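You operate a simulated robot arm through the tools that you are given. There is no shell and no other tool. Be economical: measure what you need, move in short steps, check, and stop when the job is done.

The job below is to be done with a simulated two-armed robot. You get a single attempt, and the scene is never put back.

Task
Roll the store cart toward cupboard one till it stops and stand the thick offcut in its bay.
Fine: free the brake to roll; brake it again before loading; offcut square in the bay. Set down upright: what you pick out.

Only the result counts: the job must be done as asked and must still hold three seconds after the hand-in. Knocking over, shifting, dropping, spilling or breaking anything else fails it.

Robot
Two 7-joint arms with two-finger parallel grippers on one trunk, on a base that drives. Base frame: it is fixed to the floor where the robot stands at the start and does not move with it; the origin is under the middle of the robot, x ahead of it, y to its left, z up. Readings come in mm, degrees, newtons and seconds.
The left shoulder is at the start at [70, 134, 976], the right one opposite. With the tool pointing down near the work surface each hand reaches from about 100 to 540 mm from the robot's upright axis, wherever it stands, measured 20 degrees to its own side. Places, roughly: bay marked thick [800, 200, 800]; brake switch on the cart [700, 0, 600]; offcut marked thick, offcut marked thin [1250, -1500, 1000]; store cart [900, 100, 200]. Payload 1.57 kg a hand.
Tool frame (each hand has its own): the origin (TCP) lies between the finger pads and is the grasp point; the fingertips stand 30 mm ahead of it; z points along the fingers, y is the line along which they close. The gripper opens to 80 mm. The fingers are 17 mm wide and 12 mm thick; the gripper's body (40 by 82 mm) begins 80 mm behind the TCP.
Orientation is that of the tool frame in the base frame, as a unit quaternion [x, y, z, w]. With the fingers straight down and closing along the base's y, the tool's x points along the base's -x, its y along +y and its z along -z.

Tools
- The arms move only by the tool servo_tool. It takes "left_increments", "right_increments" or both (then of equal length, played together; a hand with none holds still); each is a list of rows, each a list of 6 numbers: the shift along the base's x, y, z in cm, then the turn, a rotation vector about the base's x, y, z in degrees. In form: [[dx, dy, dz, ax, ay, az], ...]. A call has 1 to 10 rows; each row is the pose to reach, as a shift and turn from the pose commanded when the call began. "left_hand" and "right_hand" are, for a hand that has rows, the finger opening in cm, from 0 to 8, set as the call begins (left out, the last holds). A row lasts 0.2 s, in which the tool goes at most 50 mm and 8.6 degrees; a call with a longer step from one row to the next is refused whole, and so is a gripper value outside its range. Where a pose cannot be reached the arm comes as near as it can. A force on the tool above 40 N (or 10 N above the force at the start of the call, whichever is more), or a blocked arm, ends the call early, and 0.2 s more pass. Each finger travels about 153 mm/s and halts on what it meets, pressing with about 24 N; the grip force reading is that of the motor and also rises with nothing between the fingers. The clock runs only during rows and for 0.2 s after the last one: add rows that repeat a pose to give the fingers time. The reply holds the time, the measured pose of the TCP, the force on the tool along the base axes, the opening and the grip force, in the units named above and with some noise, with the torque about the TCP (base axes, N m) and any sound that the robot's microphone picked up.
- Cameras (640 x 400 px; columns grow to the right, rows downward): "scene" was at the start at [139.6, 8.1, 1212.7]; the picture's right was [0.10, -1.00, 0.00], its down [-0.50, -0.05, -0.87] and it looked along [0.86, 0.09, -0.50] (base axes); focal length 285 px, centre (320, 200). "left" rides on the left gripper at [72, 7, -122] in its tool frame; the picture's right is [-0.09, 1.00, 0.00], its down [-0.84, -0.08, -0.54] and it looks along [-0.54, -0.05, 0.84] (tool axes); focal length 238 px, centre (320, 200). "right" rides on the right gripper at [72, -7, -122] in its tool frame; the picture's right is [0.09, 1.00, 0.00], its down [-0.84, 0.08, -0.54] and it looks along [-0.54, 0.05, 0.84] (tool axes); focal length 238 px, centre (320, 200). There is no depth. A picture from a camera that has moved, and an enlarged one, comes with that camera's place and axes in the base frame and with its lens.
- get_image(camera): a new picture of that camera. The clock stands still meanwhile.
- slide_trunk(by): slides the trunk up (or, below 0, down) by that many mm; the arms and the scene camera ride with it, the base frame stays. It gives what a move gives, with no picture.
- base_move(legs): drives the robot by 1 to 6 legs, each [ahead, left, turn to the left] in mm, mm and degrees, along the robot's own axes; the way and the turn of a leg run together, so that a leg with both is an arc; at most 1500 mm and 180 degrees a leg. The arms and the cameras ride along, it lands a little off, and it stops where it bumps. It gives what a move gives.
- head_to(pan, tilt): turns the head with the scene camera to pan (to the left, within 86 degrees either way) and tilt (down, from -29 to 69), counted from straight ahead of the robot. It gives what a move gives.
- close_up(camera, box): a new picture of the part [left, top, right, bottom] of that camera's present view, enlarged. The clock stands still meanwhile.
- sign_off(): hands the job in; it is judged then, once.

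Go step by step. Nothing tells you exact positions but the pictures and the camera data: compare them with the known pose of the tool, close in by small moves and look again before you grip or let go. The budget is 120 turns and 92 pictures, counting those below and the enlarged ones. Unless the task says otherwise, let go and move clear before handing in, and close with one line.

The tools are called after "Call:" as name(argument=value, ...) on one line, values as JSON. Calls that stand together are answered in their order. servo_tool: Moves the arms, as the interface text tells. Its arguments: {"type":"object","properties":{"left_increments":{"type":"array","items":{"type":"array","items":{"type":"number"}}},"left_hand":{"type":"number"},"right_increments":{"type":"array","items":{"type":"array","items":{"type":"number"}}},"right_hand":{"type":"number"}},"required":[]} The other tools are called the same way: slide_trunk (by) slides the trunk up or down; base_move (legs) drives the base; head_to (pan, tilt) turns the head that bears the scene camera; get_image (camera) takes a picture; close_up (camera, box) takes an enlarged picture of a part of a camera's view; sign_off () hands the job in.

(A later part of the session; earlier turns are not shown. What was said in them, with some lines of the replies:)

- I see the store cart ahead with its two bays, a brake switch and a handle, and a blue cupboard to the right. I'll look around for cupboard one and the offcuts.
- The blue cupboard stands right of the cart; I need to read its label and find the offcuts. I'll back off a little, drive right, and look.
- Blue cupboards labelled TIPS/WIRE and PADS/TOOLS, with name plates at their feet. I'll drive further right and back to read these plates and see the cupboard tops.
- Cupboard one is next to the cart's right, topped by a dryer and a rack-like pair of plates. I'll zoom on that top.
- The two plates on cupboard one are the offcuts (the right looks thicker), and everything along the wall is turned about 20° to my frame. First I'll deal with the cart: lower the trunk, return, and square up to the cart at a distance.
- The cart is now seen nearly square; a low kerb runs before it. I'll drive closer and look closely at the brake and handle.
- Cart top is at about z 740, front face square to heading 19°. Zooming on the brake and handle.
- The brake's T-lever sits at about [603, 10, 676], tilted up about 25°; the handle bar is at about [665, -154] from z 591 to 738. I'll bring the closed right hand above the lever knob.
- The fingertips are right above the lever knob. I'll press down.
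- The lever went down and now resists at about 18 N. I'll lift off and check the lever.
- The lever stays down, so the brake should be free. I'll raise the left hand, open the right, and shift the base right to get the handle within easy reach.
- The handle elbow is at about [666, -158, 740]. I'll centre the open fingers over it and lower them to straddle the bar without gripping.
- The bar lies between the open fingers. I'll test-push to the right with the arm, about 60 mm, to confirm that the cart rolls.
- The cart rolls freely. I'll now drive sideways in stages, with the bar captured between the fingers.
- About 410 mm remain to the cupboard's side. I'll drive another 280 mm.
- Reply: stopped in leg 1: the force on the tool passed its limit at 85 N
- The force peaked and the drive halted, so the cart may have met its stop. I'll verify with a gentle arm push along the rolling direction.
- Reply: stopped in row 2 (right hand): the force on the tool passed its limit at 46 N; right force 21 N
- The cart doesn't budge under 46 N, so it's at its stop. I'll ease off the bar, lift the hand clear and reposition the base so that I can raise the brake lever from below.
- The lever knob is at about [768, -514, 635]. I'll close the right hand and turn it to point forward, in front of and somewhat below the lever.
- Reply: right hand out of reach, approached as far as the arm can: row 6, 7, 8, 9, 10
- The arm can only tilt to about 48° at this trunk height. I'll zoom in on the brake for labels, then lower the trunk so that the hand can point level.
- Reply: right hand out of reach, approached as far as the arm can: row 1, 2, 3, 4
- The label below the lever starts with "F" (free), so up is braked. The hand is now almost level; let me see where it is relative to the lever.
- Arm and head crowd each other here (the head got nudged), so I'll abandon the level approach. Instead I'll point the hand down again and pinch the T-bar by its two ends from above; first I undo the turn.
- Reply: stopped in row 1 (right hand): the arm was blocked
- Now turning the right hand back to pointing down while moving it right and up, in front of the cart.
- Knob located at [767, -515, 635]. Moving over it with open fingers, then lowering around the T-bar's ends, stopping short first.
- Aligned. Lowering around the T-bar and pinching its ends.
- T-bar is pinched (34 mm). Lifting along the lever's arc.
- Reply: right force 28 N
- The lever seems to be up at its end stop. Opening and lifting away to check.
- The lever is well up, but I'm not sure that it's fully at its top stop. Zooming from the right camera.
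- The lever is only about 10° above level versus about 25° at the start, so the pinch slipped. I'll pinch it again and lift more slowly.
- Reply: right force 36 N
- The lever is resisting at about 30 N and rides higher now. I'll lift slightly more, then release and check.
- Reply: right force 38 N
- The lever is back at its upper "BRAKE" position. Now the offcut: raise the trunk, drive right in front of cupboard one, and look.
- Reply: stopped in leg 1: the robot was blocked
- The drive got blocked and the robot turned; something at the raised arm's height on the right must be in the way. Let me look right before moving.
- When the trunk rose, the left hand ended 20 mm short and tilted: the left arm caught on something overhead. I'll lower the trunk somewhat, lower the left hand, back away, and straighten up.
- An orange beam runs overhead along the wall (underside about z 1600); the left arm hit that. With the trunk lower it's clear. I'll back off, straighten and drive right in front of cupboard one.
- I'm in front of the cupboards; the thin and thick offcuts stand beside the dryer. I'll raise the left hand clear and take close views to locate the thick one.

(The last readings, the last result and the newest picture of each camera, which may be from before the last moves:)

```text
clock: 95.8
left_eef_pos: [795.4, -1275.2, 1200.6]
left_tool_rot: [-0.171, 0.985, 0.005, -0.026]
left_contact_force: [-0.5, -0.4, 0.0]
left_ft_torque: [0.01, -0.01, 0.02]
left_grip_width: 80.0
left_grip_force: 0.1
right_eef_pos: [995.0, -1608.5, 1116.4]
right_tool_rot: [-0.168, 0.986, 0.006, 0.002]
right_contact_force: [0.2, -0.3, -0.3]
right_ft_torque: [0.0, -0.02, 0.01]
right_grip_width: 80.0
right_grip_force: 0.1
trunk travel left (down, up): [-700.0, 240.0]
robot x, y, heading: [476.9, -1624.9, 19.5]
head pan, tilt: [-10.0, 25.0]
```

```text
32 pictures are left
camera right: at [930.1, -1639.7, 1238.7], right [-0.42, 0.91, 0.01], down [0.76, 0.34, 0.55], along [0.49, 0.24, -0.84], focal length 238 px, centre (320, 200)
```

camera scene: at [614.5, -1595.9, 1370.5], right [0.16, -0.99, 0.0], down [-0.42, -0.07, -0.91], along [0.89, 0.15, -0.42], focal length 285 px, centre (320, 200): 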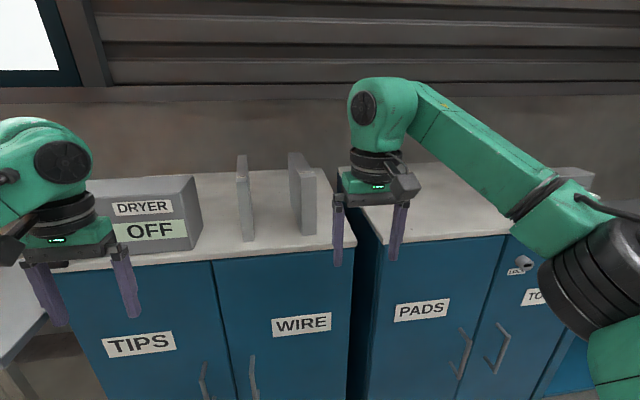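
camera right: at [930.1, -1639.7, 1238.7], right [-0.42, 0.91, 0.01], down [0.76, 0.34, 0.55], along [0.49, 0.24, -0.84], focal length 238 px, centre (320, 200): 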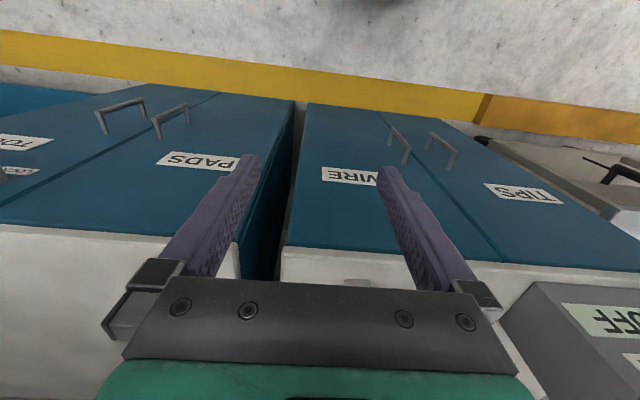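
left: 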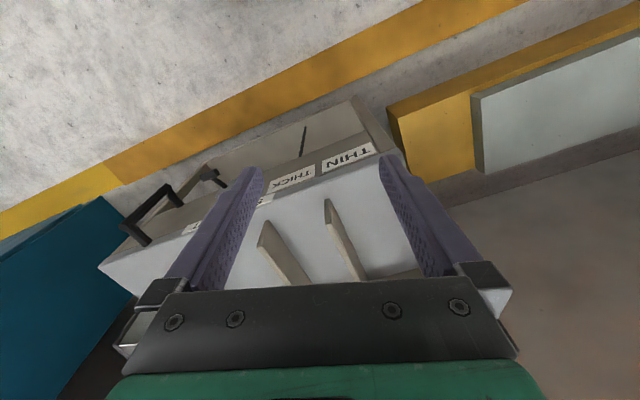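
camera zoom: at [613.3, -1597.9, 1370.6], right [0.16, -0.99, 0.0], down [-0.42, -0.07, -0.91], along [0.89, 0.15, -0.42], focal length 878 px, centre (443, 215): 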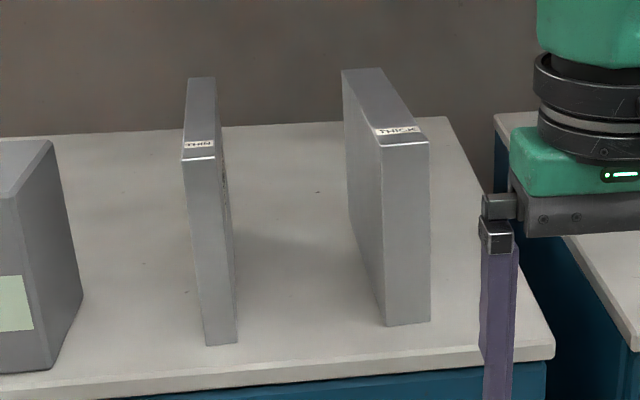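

The right-hand plate is marked THICK: about 37 mm thick, 150 tall, 180 deep, centred near [1261, -1445] with its top at z 1160. I'll raise both hands, then drive closer.

Call:
servo_tool(left_increments=[[0, 0, 2.5, 0, 0, 0], [0, 0, 5, 0, 0, 0], [0, 0, 5, 0, 0, 0], [0, 0, 5, 0, 0, 0]], right_increments=[[0, 0, 4, 0, 0, 0], [0, 0, 8, 0, 0, 0], [0, 0, 12, 0, 0, 0], [0, 0, 14, 0, 0, 0]])

Call:
base_move(legs=[[0, 80, 0], [250, 0, 0]])

Call:
get_image(camera="scene")

Call:
get_image(camera="right")

```text
clock: 96.8
left_eef_pos: [796.2, -1274.8, 1248.3]
left_tool_rot: [-0.173, 0.985, 0.004, -0.025]
left_contact_force: [0.0, 0.4, 0.0]
left_ft_torque: [-0.01, 0.0, -0.03]
left_grip_width: 79.9
left_grip_force: 0.0
right_eef_pos: [987.3, -1608.9, 1238.7]
right_tool_rot: [-0.168, 0.986, 0.007, 0.004]
right_contact_force: [0.2, -0.9, -0.2]
right_ft_torque: [0.03, 0.03, -0.01]
right_grip_width: 80.1
right_grip_force: 0.0
right hand out of reach, approached as far as the arm can: row 3, 4
trunk travel left (down, up): [-700.0, 240.0]
robot x, y, heading: [476.8, -1624.3, 19.6]
head pan, tilt: [-10.0, 25.0]
```

```text
clock: 99.3
left_eef_pos: [1008.3, -1117.7, 1249.4]
left_tool_rot: [-0.171, 0.985, 0.003, -0.023]
left_contact_force: [0.7, 0.6, 0.3]
left_ft_torque: [-0.03, 0.0, 0.0]
left_grip_width: 80.0
left_grip_force: 0.1
right_eef_pos: [1198.2, -1451.4, 1238.3]
right_tool_rot: [-0.166, 0.986, 0.006, 0.002]
right_contact_force: [-0.5, -0.3, 0.0]
right_ft_torque: [-0.01, -0.01, 0.01]
right_grip_width: 80.0
right_grip_force: 0.0
trunk travel left (down, up): [-700.0, 240.0]
robot x, y, heading: [690.2, -1470.5, 19.1]
head pan, tilt: [-10.0, 25.0]
```

```text
31 pictures are left
camera scene: at [825.5, -1438.6, 1370.7], right [0.16, -0.99, 0.0], down [-0.42, -0.07, -0.91], along [0.9, 0.14, -0.42], focal length 285 px, centre (320, 200)
```

scene: 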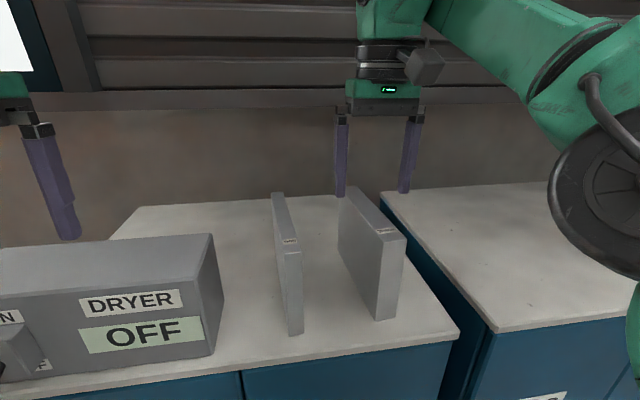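

```text
30 pictures are left
camera right: at [1132.6, -1482.9, 1360.9], right [-0.41, 0.91, 0.01], down [0.76, 0.34, 0.55], along [0.5, 0.23, -0.84], focal length 238 px, centre (320, 200)
```

right: 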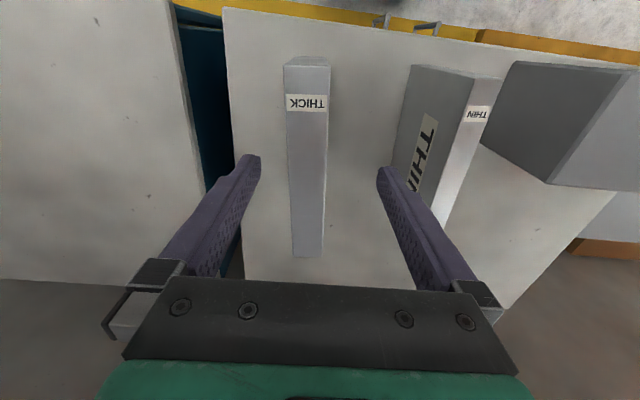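

The thick offcut's top spans from about [1166, -1477] to [1329, -1407], so it's yawed about 23°. I'll go 60 mm closer, then turn the tool 4° and centre over it.

Call:
base_move(legs=[[70, 0, 0]])

Call:
servo_tool(right_increments=[[-0.5, -0.5, 0, 0, 0, 2], [-1.5, -1.2, -1, 0, 0, 4], [-1.5, -1.2, -1, 0, 0, 4]])

Call:
get_image(camera="right")

```text
clock: 100.3
left_eef_pos: [1070.1, -1095.4, 1251.9]
left_tool_rot: [-0.171, 0.985, 0.004, -0.022]
left_contact_force: [-1.0, -0.8, 0.0]
left_ft_torque: [-0.03, -0.02, -0.02]
left_grip_width: 79.8
left_grip_force: 0.1
right_eef_pos: [1261.1, -1431.2, 1240.2]
right_tool_rot: [-0.165, 0.986, 0.007, 0.004]
right_contact_force: [-0.4, 0.5, 0.2]
right_ft_torque: [0.03, -0.03, -0.04]
right_grip_width: 80.0
right_grip_force: 0.2
trunk travel left (down, up): [-700.0, 240.0]
robot x, y, heading: [753.7, -1446.3, 19.3]
head pan, tilt: [-10.0, 25.0]
```

```text
clock: 101.2
left_eef_pos: [1078.1, -1093.8, 1248.4]
left_tool_rot: [-0.17, 0.985, 0.003, -0.026]
left_contact_force: [-0.1, -0.4, -0.2]
left_ft_torque: [0.0, 0.04, 0.02]
left_grip_width: 79.7
left_grip_force: 0.0
right_eef_pos: [1251.8, -1439.2, 1226.7]
right_tool_rot: [-0.2, 0.98, 0.007, 0.002]
right_contact_force: [0.4, 0.3, 0.2]
right_ft_torque: [-0.04, 0.03, 0.02]
right_grip_width: 80.0
right_grip_force: 0.0
trunk travel left (down, up): [-700.0, 240.0]
robot x, y, heading: [752.9, -1447.1, 19.2]
head pan, tilt: [-10.0, 25.0]
```

```text
29 pictures are left
camera right: at [1189.6, -1475.3, 1349.1], right [-0.47, 0.88, 0.01], down [0.74, 0.39, 0.55], along [0.48, 0.27, -0.84], focal length 238 px, centre (320, 200)
```

right: 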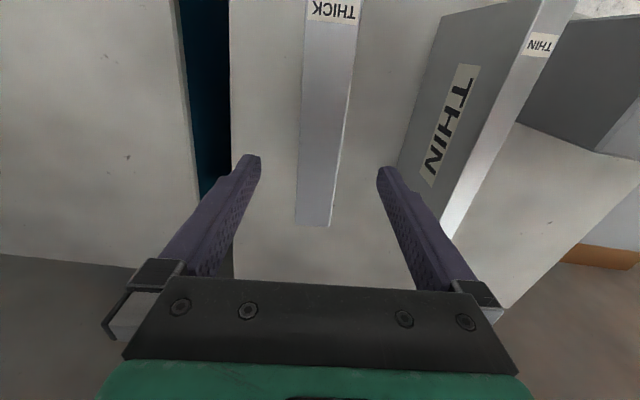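

The fingers straddle the plate, aligned with it (yaw 23°). Descending to grip about 50 mm of its top.

Call:
servo_tool(right_increments=[[-0.2, 0, -3, 0, 0, 0], [-0.3, 0, -6, 0, 0, 0], [-0.3, 0, -8.6, 0, 0, 0], [-0.3, 0, -8.6, 0, 0, 0]])

Call:
get_image(camera="right")

Call:
get_image(camera="scene")

```text
clock: 102.2
left_eef_pos: [1075.6, -1094.3, 1250.0]
left_tool_rot: [-0.17, 0.985, 0.005, -0.023]
left_contact_force: [-0.2, -0.3, -0.2]
left_ft_torque: [-0.02, 0.0, -0.02]
left_grip_width: 79.8
left_grip_force: 0.2
right_eef_pos: [1248.0, -1440.3, 1143.9]
right_tool_rot: [-0.199, 0.98, 0.007, 0.003]
right_contact_force: [0.8, 0.4, 0.4]
right_ft_torque: [-0.05, 0.01, -0.02]
right_grip_width: 80.0
right_grip_force: 0.0
trunk travel left (down, up): [-700.0, 240.0]
robot x, y, heading: [755.0, -1447.8, 19.0]
head pan, tilt: [-10.0, 25.0]
```

```text
28 pictures are left
camera right: at [1184.2, -1477.1, 1264.7], right [-0.47, 0.88, 0.01], down [0.74, 0.39, 0.55], along [0.48, 0.27, -0.84], focal length 238 px, centre (320, 200)
```

right: 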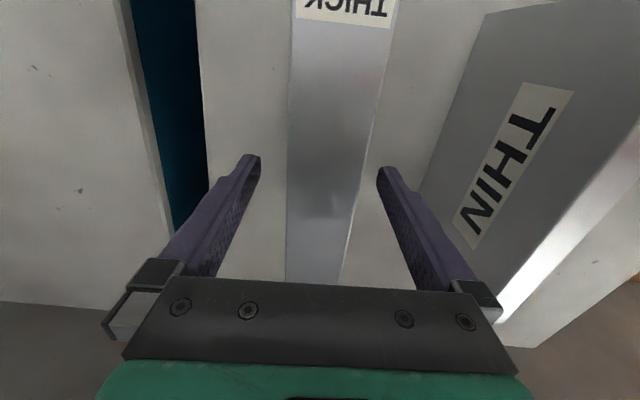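

```text
27 pictures are left
camera scene: at [892.5, -1415.6, 1370.5], right [0.16, -0.99, 0.0], down [-0.42, -0.07, -0.91], along [0.89, 0.14, -0.42], focal length 285 px, centre (320, 200)
```

scene: 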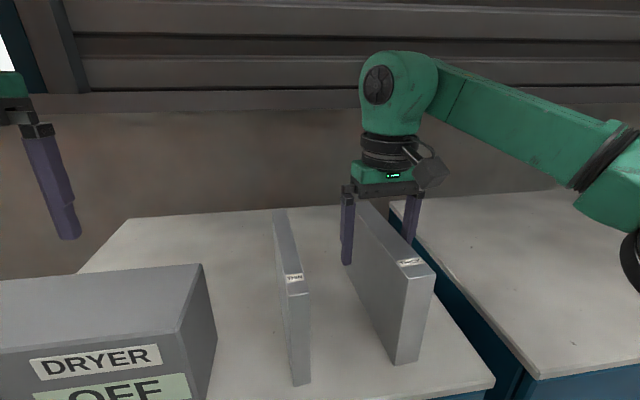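

Fingers sit on both sides of the plate. Closing the grip, then a small lift.

Call:
servo_tool(right_increments=[[0, 0, 0, 0, 0, 0], [0, 0, 0, 0, 0, 0], [0, 0, 0, 0, 0, 0], [0, 0, 0, 0, 0, 0]], right_hand=2)

Call:
servo_tool(right_increments=[[0, 0, 0.5, 0, 0, 0], [0, 0, 1.5, 0, 0, 0], [0, 0, 3, 0, 0, 0], [0, 0, 3, 0, 0, 0]])

Call:
get_image(camera="scene")

```text
clock: 103.2
left_eef_pos: [1075.3, -1095.1, 1248.3]
left_tool_rot: [-0.171, 0.985, 0.005, -0.024]
left_contact_force: [0.1, -0.3, 0.8]
left_ft_torque: [-0.01, 0.0, 0.04]
left_grip_width: 80.1
left_grip_force: 0.1
right_eef_pos: [1248.1, -1441.5, 1143.3]
right_tool_rot: [-0.2, 0.98, 0.007, 0.002]
right_contact_force: [0.9, -0.3, 3.6]
right_ft_torque: [-0.31, -0.09, 0.11]
right_grip_width: 33.7
right_grip_force: 23.9
trunk travel left (down, up): [-700.0, 240.0]
robot x, y, heading: [754.8, -1447.5, 19.4]
head pan, tilt: [-10.0, 25.0]
```

```text
clock: 104.2
left_eef_pos: [1076.8, -1094.5, 1248.9]
left_tool_rot: [-0.17, 0.985, 0.004, -0.025]
left_contact_force: [0.4, 0.5, 0.1]
left_ft_torque: [-0.01, 0.01, 0.05]
left_grip_width: 80.3
left_grip_force: 0.0
right_eef_pos: [1247.7, -1440.0, 1172.6]
right_tool_rot: [-0.2, 0.98, 0.006, 0.003]
right_contact_force: [-0.2, -0.6, -3.7]
right_ft_torque: [-0.01, -0.05, -0.01]
right_grip_width: 33.9
right_grip_force: 24.9
trunk travel left (down, up): [-700.0, 240.0]
robot x, y, heading: [757.1, -1444.9, 19.1]
head pan, tilt: [-10.0, 25.0]
```

```text
26 pictures are left
camera scene: at [893.7, -1415.6, 1370.3], right [0.16, -0.99, 0.0], down [-0.42, -0.07, -0.91], along [0.89, 0.14, -0.42], focal length 285 px, centre (320, 200)
```

scene: 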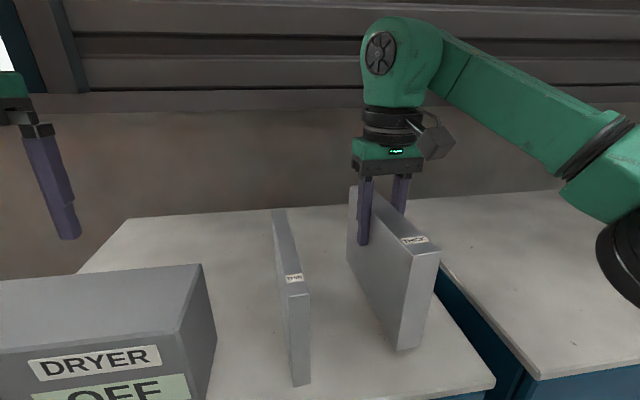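

The plate is lifted, balanced (about 3.7 N) and about 34 mm thick. I'll lift a bit more, back straight off the cupboard and drive left to the cart.

Call:
servo_tool(right_increments=[[0, 0, 1, 0, 0, 0], [0, 0, 2, 0, 0, 0], [0, 0, 3, 0, 0, 0]])

Call:
base_move(legs=[[-340, 0, 0]])

Call:
base_move(legs=[[0, 1050, 0]])

Call:
head_to(pan=0, tilt=40)

Call:
get_image(camera="scene")

```text
clock: 105.0
left_eef_pos: [1075.9, -1093.8, 1247.9]
left_tool_rot: [-0.171, 0.985, 0.004, -0.025]
left_contact_force: [0.0, 0.3, 0.5]
left_ft_torque: [0.0, 0.02, 0.01]
left_grip_width: 80.0
left_grip_force: 0.1
right_eef_pos: [1247.3, -1440.9, 1200.6]
right_tool_rot: [-0.2, 0.98, 0.007, 0.002]
right_contact_force: [0.8, 0.5, -4.4]
right_ft_torque: [0.05, -0.02, -0.03]
right_grip_width: 34.0
right_grip_force: 23.8
trunk travel left (down, up): [-700.0, 240.0]
robot x, y, heading: [753.0, -1445.4, 19.4]
head pan, tilt: [-10.0, 25.0]
```

```text
clock: 107.2
left_eef_pos: [750.6, -1208.1, 1248.7]
left_tool_rot: [-0.171, 0.985, 0.003, -0.025]
left_contact_force: [0.4, -0.7, -0.1]
left_ft_torque: [0.01, 0.0, -0.01]
left_grip_width: 80.2
left_grip_force: 0.0
right_eef_pos: [922.6, -1554.6, 1199.2]
right_tool_rot: [-0.2, 0.98, 0.006, 0.002]
right_contact_force: [0.6, 0.1, -3.9]
right_ft_torque: [0.03, -0.07, -0.04]
right_grip_width: 33.9
right_grip_force: 23.9
trunk travel left (down, up): [-700.0, 240.0]
robot x, y, heading: [424.8, -1557.9, 19.2]
head pan, tilt: [-10.0, 25.0]
```

```text
clock: 112.6
left_eef_pos: [409.5, -218.4, 1248.5]
left_tool_rot: [-0.169, 0.985, 0.005, -0.025]
left_contact_force: [0.6, -0.8, 0.6]
left_ft_torque: [-0.02, 0.03, 0.01]
left_grip_width: 80.0
left_grip_force: 0.1
right_eef_pos: [580.4, -563.7, 1200.4]
right_tool_rot: [-0.198, 0.98, 0.007, 0.002]
right_contact_force: [0.4, -0.2, -4.0]
right_ft_torque: [0.03, -0.07, 0.01]
right_grip_width: 34.2
right_grip_force: 24.8
trunk travel left (down, up): [-700.0, 240.0]
robot x, y, heading: [86.4, -568.5, 18.8]
head pan, tilt: [-10.0, 25.0]
```

```text
clock: 113.4
left_eef_pos: [408.5, -218.6, 1248.5]
left_tool_rot: [-0.169, 0.985, 0.004, -0.025]
left_contact_force: [0.6, 0.5, 0.5]
left_ft_torque: [-0.03, 0.01, 0.01]
left_grip_width: 79.9
left_grip_force: 0.2
right_eef_pos: [580.5, -562.8, 1201.0]
right_tool_rot: [-0.197, 0.98, 0.007, 0.002]
right_contact_force: [-0.6, 0.7, -3.1]
right_ft_torque: [0.01, -0.06, -0.04]
right_grip_width: 33.6
right_grip_force: 24.3
trunk travel left (down, up): [-700.0, 240.0]
robot x, y, heading: [82.6, -566.3, 18.7]
head pan, tilt: [0.0, 40.0]
```

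```text
25 pictures are left
camera scene: at [214.7, -523.8, 1347.1], right [0.32, -0.95, 0.0], down [-0.61, -0.21, -0.77], along [0.72, 0.25, -0.64], focal length 285 px, centre (320, 200)
```

scene: 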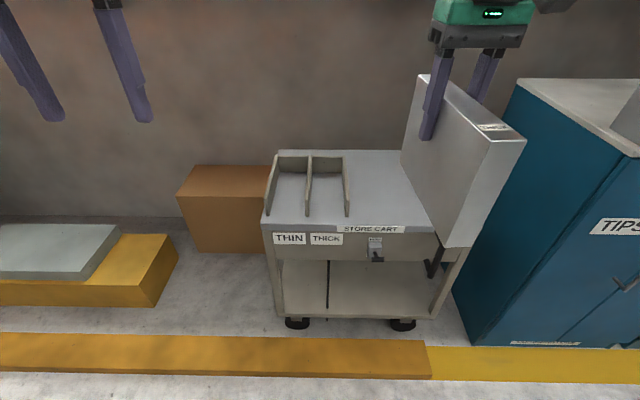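

The brake lever is up and the cart waits at its stop. The THICK bay's mouth is near [836, -331]. I'll shift left and approach partway, then measure the bay.

Call:
base_move(legs=[[0, 135, 0], [250, 0, 0]])

Call:
head_to(pan=-10, tilt=50)

Call:
get_image(camera="scene")

Call:
get_image(camera="right")

Call:
get_image(camera="left")

```text
clock: 116.1
left_eef_pos: [601.4, -8.8, 1249.3]
left_tool_rot: [-0.169, 0.985, 0.004, -0.024]
left_contact_force: [-1.1, -0.3, -0.3]
left_ft_torque: [0.0, 0.05, -0.03]
left_grip_width: 79.9
left_grip_force: 0.0
right_eef_pos: [773.3, -354.6, 1201.6]
right_tool_rot: [-0.199, 0.98, 0.007, 0.002]
right_contact_force: [-0.3, 0.0, -3.2]
right_ft_torque: [-0.01, -0.06, 0.01]
right_grip_width: 33.6
right_grip_force: 24.0
trunk travel left (down, up): [-700.0, 240.0]
robot x, y, heading: [283.0, -356.0, 18.9]
head pan, tilt: [0.0, 40.0]
```

```text
clock: 116.8
left_eef_pos: [603.5, -7.6, 1248.6]
left_tool_rot: [-0.169, 0.985, 0.004, -0.025]
left_contact_force: [0.4, -0.4, -0.5]
left_ft_torque: [-0.02, 0.0, 0.01]
left_grip_width: 80.5
left_grip_force: 0.1
right_eef_pos: [774.7, -354.2, 1200.8]
right_tool_rot: [-0.199, 0.98, 0.007, 0.002]
right_contact_force: [0.8, -0.4, -3.6]
right_ft_torque: [0.02, 0.01, -0.01]
right_grip_width: 33.6
right_grip_force: 23.8
trunk travel left (down, up): [-700.0, 240.0]
robot x, y, heading: [281.3, -356.2, 18.9]
head pan, tilt: [-10.0, 50.0]
```

```text
24 pictures are left
camera scene: at [405.4, -330.7, 1332.9], right [0.16, -0.99, 0.0], down [-0.76, -0.12, -0.64], along [0.63, 0.1, -0.77], focal length 285 px, centre (320, 200)
```

scene: 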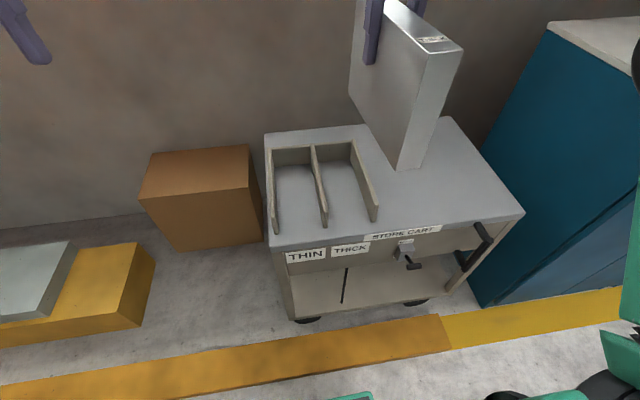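

```text
23 pictures are left
camera right: at [711.3, -390.3, 1322.8], right [-0.47, 0.88, 0.01], down [0.74, 0.39, 0.55], along [0.48, 0.27, -0.84], focal length 238 px, centre (320, 200)
```

right: 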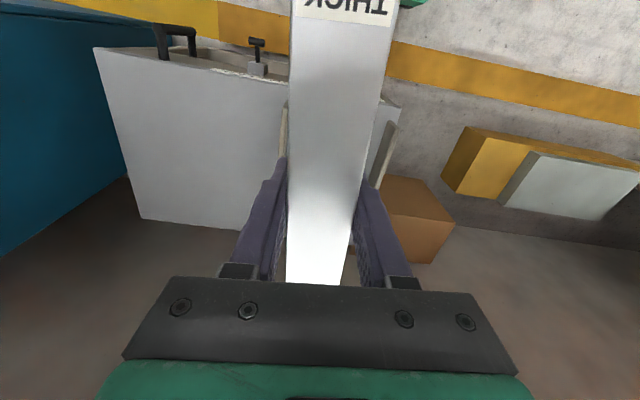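

```text
22 pictures are left
camera left: at [539.4, -25.9, 1373.3], right [-0.24, 0.97, 0.01], down [0.84, 0.21, 0.5], along [0.48, 0.13, -0.87], focal length 238 px, centre (320, 200)
```

left: 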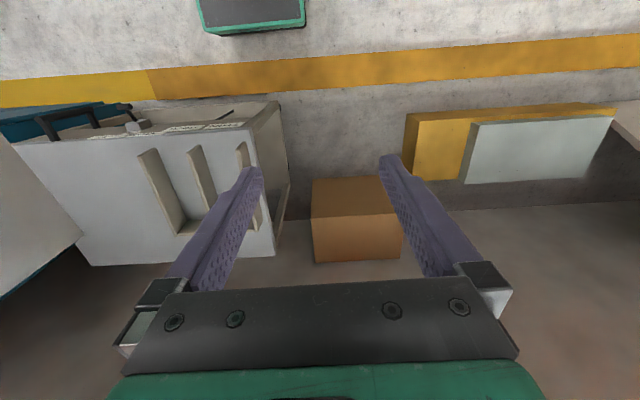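

Zooming into the bays for an accurate measurement.

Call:
close_up(camera="scene", box=[250, 110, 450, 260])

Call:
close_up(camera="left", box=[80, 90, 300, 270])

```text
2.67 times, centred on (350, 185) of scene
camera zoom: at [405.4, -330.7, 1332.9], right [0.16, -0.99, 0.0], down [-0.76, -0.12, -0.64], along [0.63, 0.1, -0.77], focal length 761 px, centre (240, 240)
```

zoom: 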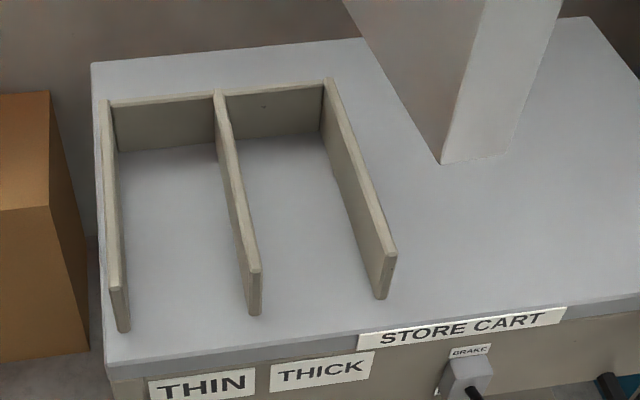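

```text
2.22 times, centred on (190, 180) of left
camera zoom: at [539.4, -25.9, 1373.3], right [-0.24, 0.97, 0.01], down [0.84, 0.21, 0.5], along [0.48, 0.13, -0.87], focal length 530 px, centre (609, 244)
```

zoom: 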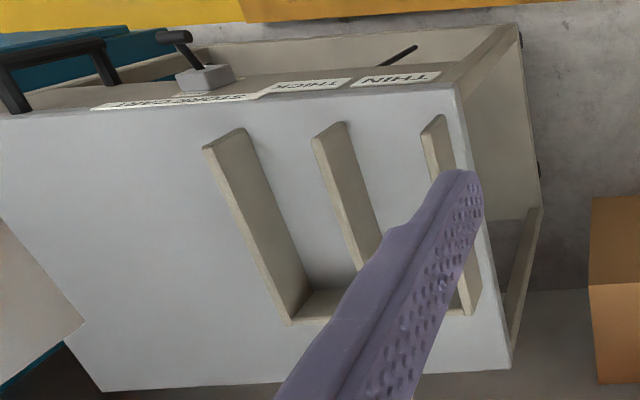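

The THICK bay is about 110 mm wide and 237 deep, its centre near [943, -303] with floor z about 740, divider tops about 805 and yaw about 18.3°. I'll turn the plate to match, lower it to just above the dividers, and drive a little nearer.

Call:
servo_tool(right_increments=[[0, 0, -4, 0, 0, -2.4], [0, 0, -8, 0, 0, -4.7], [0, 0, -12, 0, 0, -4.7], [0, 0, -16, 0, 0, -4.7], [0, 0, -20, 0, 0, -4.7], [0, 0, -20, 0, 0, -4.7]])

Call:
base_move(legs=[[80, 0, 0]])

```text
clock: 118.2
left_eef_pos: [601.7, -8.8, 1249.1]
left_tool_rot: [-0.169, 0.985, 0.004, -0.024]
left_contact_force: [0.2, 0.0, 0.1]
left_ft_torque: [-0.02, -0.01, -0.01]
left_grip_width: 79.8
left_grip_force: 0.1
right_eef_pos: [772.9, -355.7, 999.8]
right_tool_rot: [-0.158, 0.987, 0.007, 0.004]
right_contact_force: [0.2, -0.1, -3.7]
right_ft_torque: [-0.02, -0.08, 0.01]
right_grip_width: 33.7
right_grip_force: 24.3
trunk travel left (down, up): [-700.0, 240.0]
robot x, y, heading: [283.0, -355.0, 19.1]
head pan, tilt: [-10.0, 50.0]
```

```text
clock: 119.3
left_eef_pos: [679.0, 17.2, 1248.1]
left_tool_rot: [-0.17, 0.985, 0.004, -0.022]
left_contact_force: [-0.3, 0.5, 0.6]
left_ft_torque: [-0.01, -0.03, 0.0]
left_grip_width: 80.0
left_grip_force: 0.1
right_eef_pos: [848.0, -330.7, 1000.7]
right_tool_rot: [-0.158, 0.987, 0.008, 0.003]
right_contact_force: [0.5, 0.3, -3.0]
right_ft_torque: [0.04, -0.1, -0.01]
right_grip_width: 33.8
right_grip_force: 24.0
trunk travel left (down, up): [-700.0, 240.0]
robot x, y, heading: [359.8, -335.0, 18.9]
head pan, tilt: [-10.0, 50.0]
```

Now extending the arm over the bay centre at this height, then checking.

Call:
servo_tool(right_increments=[[3.1, 0.9, 0, 0, 0, 0], [6.3, 1.8, 0, 0, 0, 0], [9.5, 2.7, 0, 0, 0, 0], [9.5, 2.7, 0, 0, 0, 0]])

Call:
get_image(camera="scene")

Call:
get_image(camera="left")

Call:
get_image(camera="right")

```text
clock: 120.3
left_eef_pos: [680.7, 17.5, 1249.5]
left_tool_rot: [-0.169, 0.985, 0.004, -0.022]
left_contact_force: [0.1, -0.3, 0.0]
left_ft_torque: [0.02, -0.01, -0.02]
left_grip_width: 80.0
left_grip_force: 0.1
right_eef_pos: [943.7, -301.4, 1001.3]
right_tool_rot: [-0.159, 0.987, 0.006, 0.002]
right_contact_force: [-0.3, 0.5, -3.5]
right_ft_torque: [0.01, -0.06, 0.01]
right_grip_width: 33.9
right_grip_force: 24.1
trunk travel left (down, up): [-700.0, 240.0]
robot x, y, heading: [356.4, -333.0, 19.1]
head pan, tilt: [-10.0, 50.0]
```

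```text
19 pictures are left
camera scene: at [481.6, -305.1, 1333.0], right [0.15, -0.99, 0.0], down [-0.76, -0.12, -0.64], along [0.64, 0.1, -0.77], focal length 285 px, centre (320, 200)
```

scene: 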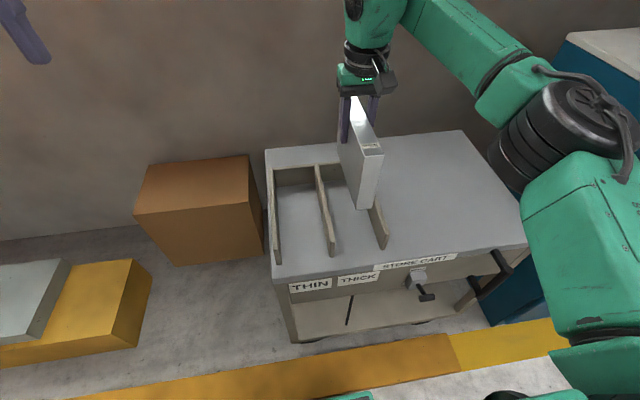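

```text
18 pictures are left
camera left: at [615.6, -0.4, 1373.9], right [-0.24, 0.97, 0.01], down [0.84, 0.21, 0.5], along [0.48, 0.13, -0.86], focal length 238 px, centre (320, 200)
```

left: 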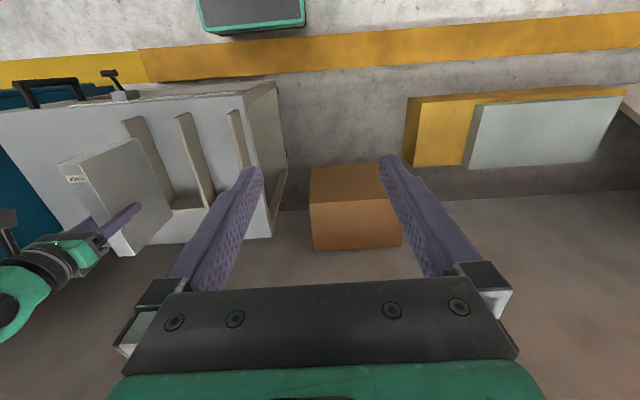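

```text
17 pictures are left
camera right: at [877.7, -332.4, 1123.5], right [-0.4, 0.92, 0.01], down [0.77, 0.33, 0.55], along [0.5, 0.23, -0.84], focal length 238 px, centre (320, 200)
```

right: 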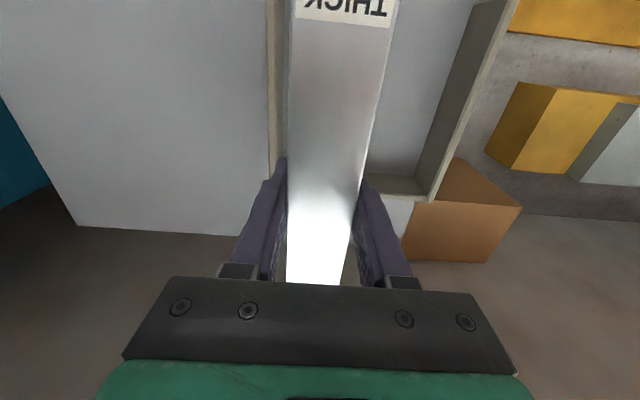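

Everything lines up: the plate hangs centred between the dividers. Lowering to about 12 mm above the floor of the bay.

Call:
servo_tool(right_increments=[[0, -0.1, -3, 0, 0, 0], [0, -0.1, -6, 0, 0, 0], [0, -0.1, -9, 0, 0, 0], [0, -0.1, -11.2, 0, 0, 0], [0, -0.1, -11.2, 0, 0, 0]])

Call:
close_up(camera="scene", box=[250, 80, 450, 260])

Call:
close_up(camera="left", box=[0, 70, 280, 270])

```text
clock: 121.5
left_eef_pos: [680.2, 17.5, 1248.5]
left_tool_rot: [-0.169, 0.985, 0.004, -0.024]
left_contact_force: [0.0, -0.2, 0.5]
left_ft_torque: [-0.01, -0.01, -0.01]
left_grip_width: 80.2
left_grip_force: 0.0
right_eef_pos: [947.1, -302.6, 886.2]
right_tool_rot: [-0.157, 0.988, 0.008, 0.003]
right_contact_force: [0.3, -0.3, -3.1]
right_ft_torque: [0.02, -0.08, -0.01]
right_grip_width: 33.9
right_grip_force: 24.1
trunk travel left (down, up): [-700.0, 240.0]
robot x, y, heading: [358.4, -331.2, 19.0]
head pan, tilt: [-10.0, 50.0]
```

```text
2.22 times, centred on (350, 170) of scene
camera zoom: at [482.2, -304.4, 1332.9], right [0.15, -0.99, 0.0], down [-0.76, -0.12, -0.64], along [0.63, 0.1, -0.77], focal length 634 px, centre (253, 267)
```

zoom: 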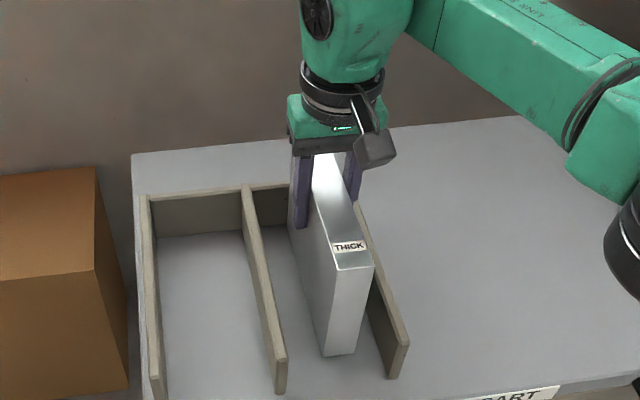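

```text
2.00 times, centred on (140, 170) of left
camera zoom: at [616.3, 0.4, 1373.6], right [-0.24, 0.97, 0.01], down [0.84, 0.21, 0.5], along [0.48, 0.13, -0.87], focal length 477 px, centre (680, 260)
```

zoom: 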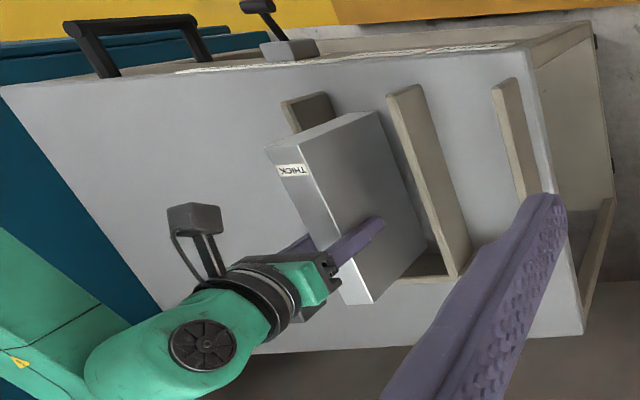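

The plate is in the bay, centred and parallel to the dividers. Lowering gently to touch down.

Call:
servo_tool(right_increments=[[-0.2, 0, -0.4, 0, 0, 0], [-0.2, 0, -0.8, 0, 0, 0], [-0.2, 0, -1.0, 0, 0, 0], [-0.2, 0, -1.1, 0, 0, 0]])

```text
clock: 122.5
left_eef_pos: [680.0, 18.4, 1248.7]
left_tool_rot: [-0.169, 0.985, 0.004, -0.025]
left_contact_force: [0.1, 0.2, -0.1]
left_ft_torque: [0.03, -0.02, 0.03]
left_grip_width: 80.3
left_grip_force: 0.0
right_eef_pos: [943.0, -303.5, 877.1]
right_tool_rot: [-0.158, 0.987, 0.007, 0.002]
right_contact_force: [0.3, -0.1, -3.4]
right_ft_torque: [0.02, -0.05, 0.01]
right_grip_width: 33.6
right_grip_force: 24.1
trunk travel left (down, up): [-700.0, 240.0]
robot x, y, heading: [359.6, -330.9, 18.9]
head pan, tilt: [-10.0, 50.0]
```

No contact yet at z 877; going on in 2 mm steps.

Call:
servo_tool(right_increments=[[0, 0, -0.2, 0, 0, 0], [0, 0, -0.4, 0, 0, 0], [0, 0, -0.6, 0, 0, 0], [0, 0, -0.6, 0, 0, 0]])

```text
clock: 123.5
left_eef_pos: [681.3, 17.7, 1249.8]
left_tool_rot: [-0.169, 0.985, 0.003, -0.024]
left_contact_force: [0.1, 0.5, -0.6]
left_ft_torque: [-0.01, -0.02, 0.03]
left_grip_width: 79.9
left_grip_force: 0.0
right_eef_pos: [942.5, -304.6, 872.1]
right_tool_rot: [-0.157, 0.988, 0.007, 0.002]
right_contact_force: [-0.6, 0.0, -2.9]
right_ft_torque: [-0.01, -0.04, 0.02]
right_grip_width: 33.8
right_grip_force: 23.5
trunk travel left (down, up): [-700.0, 240.0]
robot x, y, heading: [360.0, -326.2, 18.7]
head pan, tilt: [-10.0, 50.0]
```

Call:
servo_tool(right_increments=[[0, 0, -0.2, 0, 0, 0], [0, 0, -0.4, 0, 0, 0], [0, 0, -0.4, 0, 0, 0]])

Call:
close_up(camera="scene", box=[300, 120, 400, 260])

```text
clock: 124.3
left_eef_pos: [680.3, 17.8, 1248.6]
left_tool_rot: [-0.17, 0.985, 0.003, -0.025]
left_contact_force: [0.2, -0.1, -0.1]
left_ft_torque: [-0.02, -0.01, -0.01]
left_grip_width: 79.9
left_grip_force: 0.1
right_eef_pos: [943.6, -303.1, 866.4]
right_tool_rot: [-0.158, 0.987, 0.007, 0.002]
right_contact_force: [0.3, 0.6, -4.0]
right_ft_torque: [0.02, -0.02, 0.02]
right_grip_width: 33.8
right_grip_force: 23.6
trunk travel left (down, up): [-700.0, 240.0]
robot x, y, heading: [360.7, -332.3, 19.1]
head pan, tilt: [-10.0, 50.0]
```

```text
2.86 times, centred on (350, 190) of scene
camera zoom: at [482.5, -304.4, 1332.9], right [0.15, -0.99, 0.0], down [-0.76, -0.12, -0.64], along [0.63, 0.1, -0.77], focal length 815 px, centre (234, 229)
```

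zoom: 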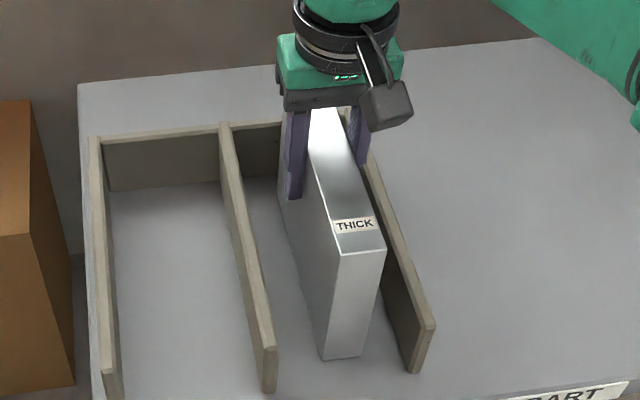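

Still hanging free (weight unchanged). Continuing down in small steps.

Call:
servo_tool(right_increments=[[0, 0, -0.2, 0, 0, 0], [0, 0, -0.4, 0, 0, 0], [0, 0, -0.4, 0, 0, 0]])

Call:
servo_tool(right_increments=[[0, 0, -0.2, 0, 0, 0], [0, 0, -0.3, 0, 0, 0], [0, 0, -0.3, 0, 0, 0]])

```text
clock: 125.1
left_eef_pos: [681.7, 19.2, 1248.3]
left_tool_rot: [-0.169, 0.985, 0.004, -0.025]
left_contact_force: [-1.0, 0.0, -0.3]
left_ft_torque: [-0.02, -0.02, 0.0]
left_grip_width: 80.0
left_grip_force: 0.1
right_eef_pos: [943.4, -303.7, 862.5]
right_tool_rot: [-0.156, 0.988, 0.007, 0.002]
right_contact_force: [0.2, -0.1, -3.6]
right_ft_torque: [0.03, -0.05, 0.0]
right_grip_width: 33.9
right_grip_force: 24.8
trunk travel left (down, up): [-700.0, 240.0]
robot x, y, heading: [357.4, -332.6, 18.9]
head pan, tilt: [-10.0, 50.0]
```

```text
clock: 125.9
left_eef_pos: [678.4, 17.9, 1250.4]
left_tool_rot: [-0.169, 0.985, 0.004, -0.022]
left_contact_force: [0.1, -0.4, 0.7]
left_ft_torque: [0.02, -0.02, 0.01]
left_grip_width: 80.3
left_grip_force: 0.0
right_eef_pos: [943.9, -303.9, 861.5]
right_tool_rot: [-0.157, 0.988, 0.007, 0.005]
right_contact_force: [4.9, -0.4, 15.1]
right_ft_torque: [-0.44, -0.25, 0.09]
right_grip_width: 33.5
right_grip_force: 24.3
trunk travel left (down, up): [-700.0, 240.0]
robot x, y, heading: [355.9, -327.9, 18.8]
head pan, tilt: [-10.0, 50.0]
```

Touchdown (force now +15 N). I'll unload slightly, then open the fingers modestly.

Call:
servo_tool(right_increments=[[0, 0, 0.1, 0, 0, 0], [0, 0, 0.15, 0, 0, 0], [0, 0, 0.15, 0, 0, 0]])

Call:
get_image(camera="right")

```text
clock: 126.7
left_eef_pos: [679.3, 17.9, 1249.8]
left_tool_rot: [-0.17, 0.985, 0.003, -0.023]
left_contact_force: [-0.2, -0.4, 0.0]
left_ft_torque: [-0.02, 0.0, -0.01]
left_grip_width: 79.8
left_grip_force: 0.1
right_eef_pos: [942.0, -303.7, 861.9]
right_tool_rot: [-0.158, 0.987, 0.006, 0.002]
right_contact_force: [2.6, 0.1, 5.5]
right_ft_torque: [0.07, -0.7, 0.02]
right_grip_width: 33.9
right_grip_force: 24.7
trunk travel left (down, up): [-700.0, 240.0]
robot x, y, heading: [353.9, -330.1, 18.8]
head pan, tilt: [-10.0, 50.0]
```

```text
13 pictures are left
camera right: at [876.3, -333.5, 983.5], right [-0.4, 0.92, 0.01], down [0.77, 0.33, 0.55], along [0.5, 0.23, -0.84], focal length 238 px, centre (320, 200)
```

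right: 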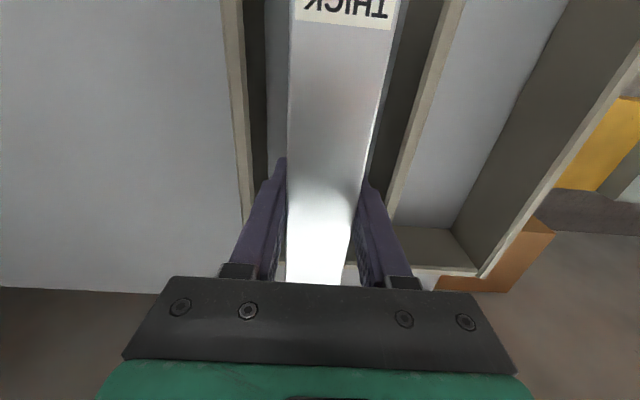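

The plate edges and divider edges converge to the same point in this view, so the plate is square. Releasing.

Call:
servo_tool(right_increments=[[0, 0, 0, 0, 0, 0], [0, 0, 0, 0, 0, 0], [0, 0, 0, 0, 0, 0]], right_hand=6)

Call:
servo_tool(right_increments=[[0, 0, 2, 0, 0, 0], [0, 0, 5, 0, 0, 0], [0, 0, 9, 0, 0, 0], [0, 0, 13, 0, 0, 0], [0, 0, 17, 0, 0, 0]])

Call:
get_image(camera="right")

Call:
get_image(camera="scene")

```text
clock: 127.5
left_eef_pos: [680.5, 17.1, 1248.7]
left_tool_rot: [-0.17, 0.985, 0.004, -0.024]
left_contact_force: [0.0, -0.5, -0.5]
left_ft_torque: [0.01, 0.02, -0.02]
left_grip_width: 80.0
left_grip_force: 0.2
right_eef_pos: [943.7, -303.6, 860.9]
right_tool_rot: [-0.158, 0.987, 0.007, 0.003]
right_contact_force: [-0.5, 0.8, 0.3]
right_ft_torque: [-0.01, 0.01, -0.02]
right_grip_width: 60.0
right_grip_force: 0.1
trunk travel left (down, up): [-700.0, 240.0]
robot x, y, heading: [359.9, -334.9, 18.9]
head pan, tilt: [-10.0, 50.0]
```

```text
clock: 128.7
left_eef_pos: [679.1, 18.1, 1249.4]
left_tool_rot: [-0.169, 0.985, 0.004, -0.024]
left_contact_force: [-1.2, -0.6, 0.8]
left_ft_torque: [-0.01, -0.02, 0.03]
left_grip_width: 80.1
left_grip_force: 0.1
right_eef_pos: [941.4, -304.3, 1032.0]
right_tool_rot: [-0.158, 0.987, 0.006, 0.003]
right_contact_force: [0.5, -0.2, 0.6]
right_ft_torque: [0.01, 0.0, 0.01]
right_grip_width: 60.1
right_grip_force: 0.0
trunk travel left (down, up): [-700.0, 240.0]
robot x, y, heading: [360.9, -331.7, 18.9]
head pan, tilt: [-10.0, 50.0]
```

```text
12 pictures are left
camera right: at [874.6, -334.6, 1153.2], right [-0.4, 0.92, 0.01], down [0.77, 0.33, 0.55], along [0.5, 0.23, -0.84], focal length 238 px, centre (320, 200)
```

right: 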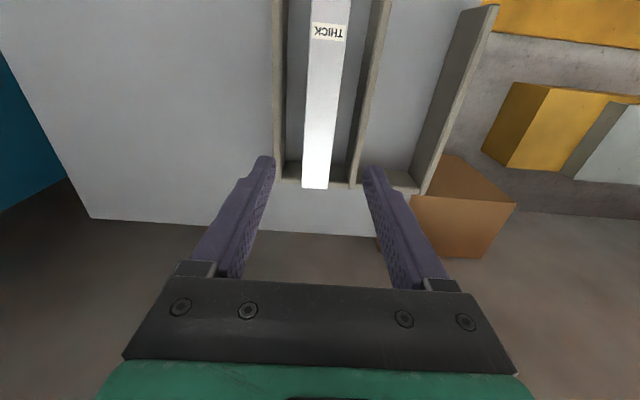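

```text
11 pictures are left
camera scene: at [480.9, -304.0, 1333.0], right [0.15, -0.99, 0.0], down [-0.76, -0.12, -0.64], along [0.64, 0.1, -0.77], focal length 285 px, centre (320, 200)
```

scene: 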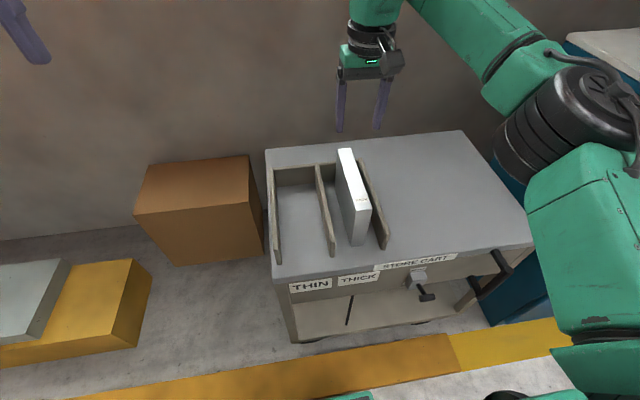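

The offcut stands upright in its bay. I'll back away and do a final check of the brake lever and the cupboard.

Call:
base_move(legs=[[-300, 0, 0]])

Call:
head_to(pan=-15, tilt=35)

Call:
get_image(camera="scene")

Call:
close_up(camera="scene", box=[220, 140, 460, 300])

```text
clock: 130.7
left_eef_pos: [405.8, -77.8, 1248.0]
left_tool_rot: [-0.166, 0.986, 0.003, -0.025]
left_contact_force: [-0.1, -0.3, 0.3]
left_ft_torque: [0.01, -0.02, 0.01]
left_grip_width: 80.0
left_grip_force: 0.0
right_eef_pos: [665.5, -401.1, 1029.2]
right_tool_rot: [-0.155, 0.988, 0.006, 0.002]
right_contact_force: [0.8, 1.2, 0.5]
right_ft_torque: [0.0, 0.02, 0.01]
right_grip_width: 59.8
right_grip_force: 0.0
trunk travel left (down, up): [-700.0, 240.0]
robot x, y, heading: [81.1, -425.4, 18.6]
head pan, tilt: [-10.0, 50.0]
```

```text
clock: 131.5
left_eef_pos: [403.8, -78.5, 1248.0]
left_tool_rot: [-0.166, 0.986, 0.004, -0.023]
left_contact_force: [-1.0, -0.5, 0.6]
left_ft_torque: [0.0, 0.01, 0.01]
left_grip_width: 80.1
left_grip_force: 0.1
right_eef_pos: [664.6, -403.4, 1030.0]
right_tool_rot: [-0.155, 0.988, 0.007, 0.003]
right_contact_force: [-0.4, 0.1, 0.2]
right_ft_torque: [-0.01, 0.0, 0.0]
right_grip_width: 60.1
right_grip_force: 0.1
trunk travel left (down, up): [-700.0, 240.0]
robot x, y, heading: [83.5, -425.5, 18.3]
head pan, tilt: [-15.0, 35.0]
```

```text
10 pictures are left
camera scene: at [215.5, -405.6, 1354.7], right [0.06, -1.0, 0.0], down [-0.57, -0.04, -0.82], along [0.82, 0.05, -0.57], focal length 285 px, centre (320, 200)
```

scene: 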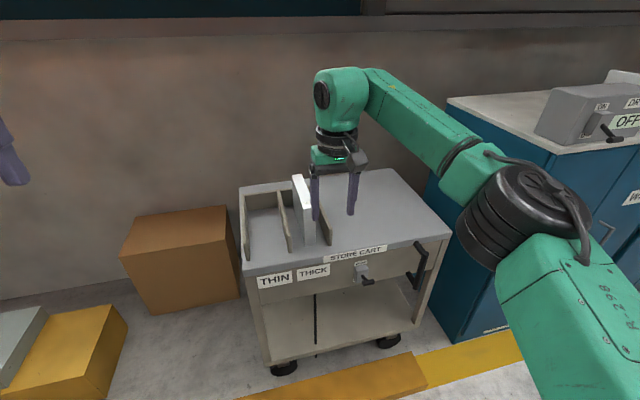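

```text
2.50 times, centred on (340, 220) of scene
camera zoom: at [215.5, -405.6, 1354.7], right [0.06, -1.0, 0.0], down [-0.57, -0.04, -0.82], along [0.82, 0.05, -0.57], focal length 713 px, centre (270, 150)
```

zoom: 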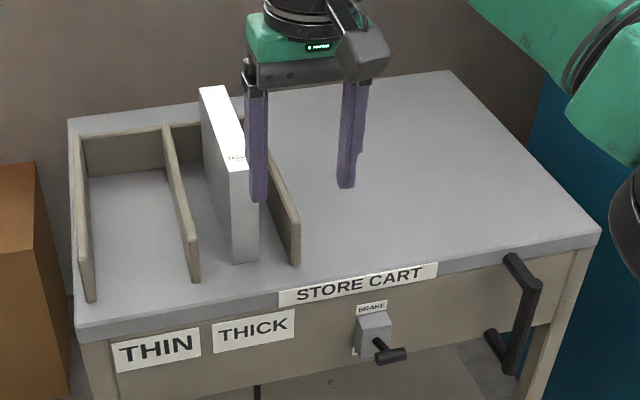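

The thick offcut stands upright and square in the THICK bay, the brake lever is up at BRAKE, the cart is at its stop, and the hands are clear. Handing in.

Call:
sign_off()

```text
The job is handed in.
```

The cart is rolled toward cupboard one to its stop and braked again, and the thick offcut stands upright and square in its bay. The cart stopped an estimated 190 mm short of the cupboard and did not move under a 46 N push. While raising and driving, my left arm caught the overhead beam, and I saw nothing shifted in the pictures afterwards.
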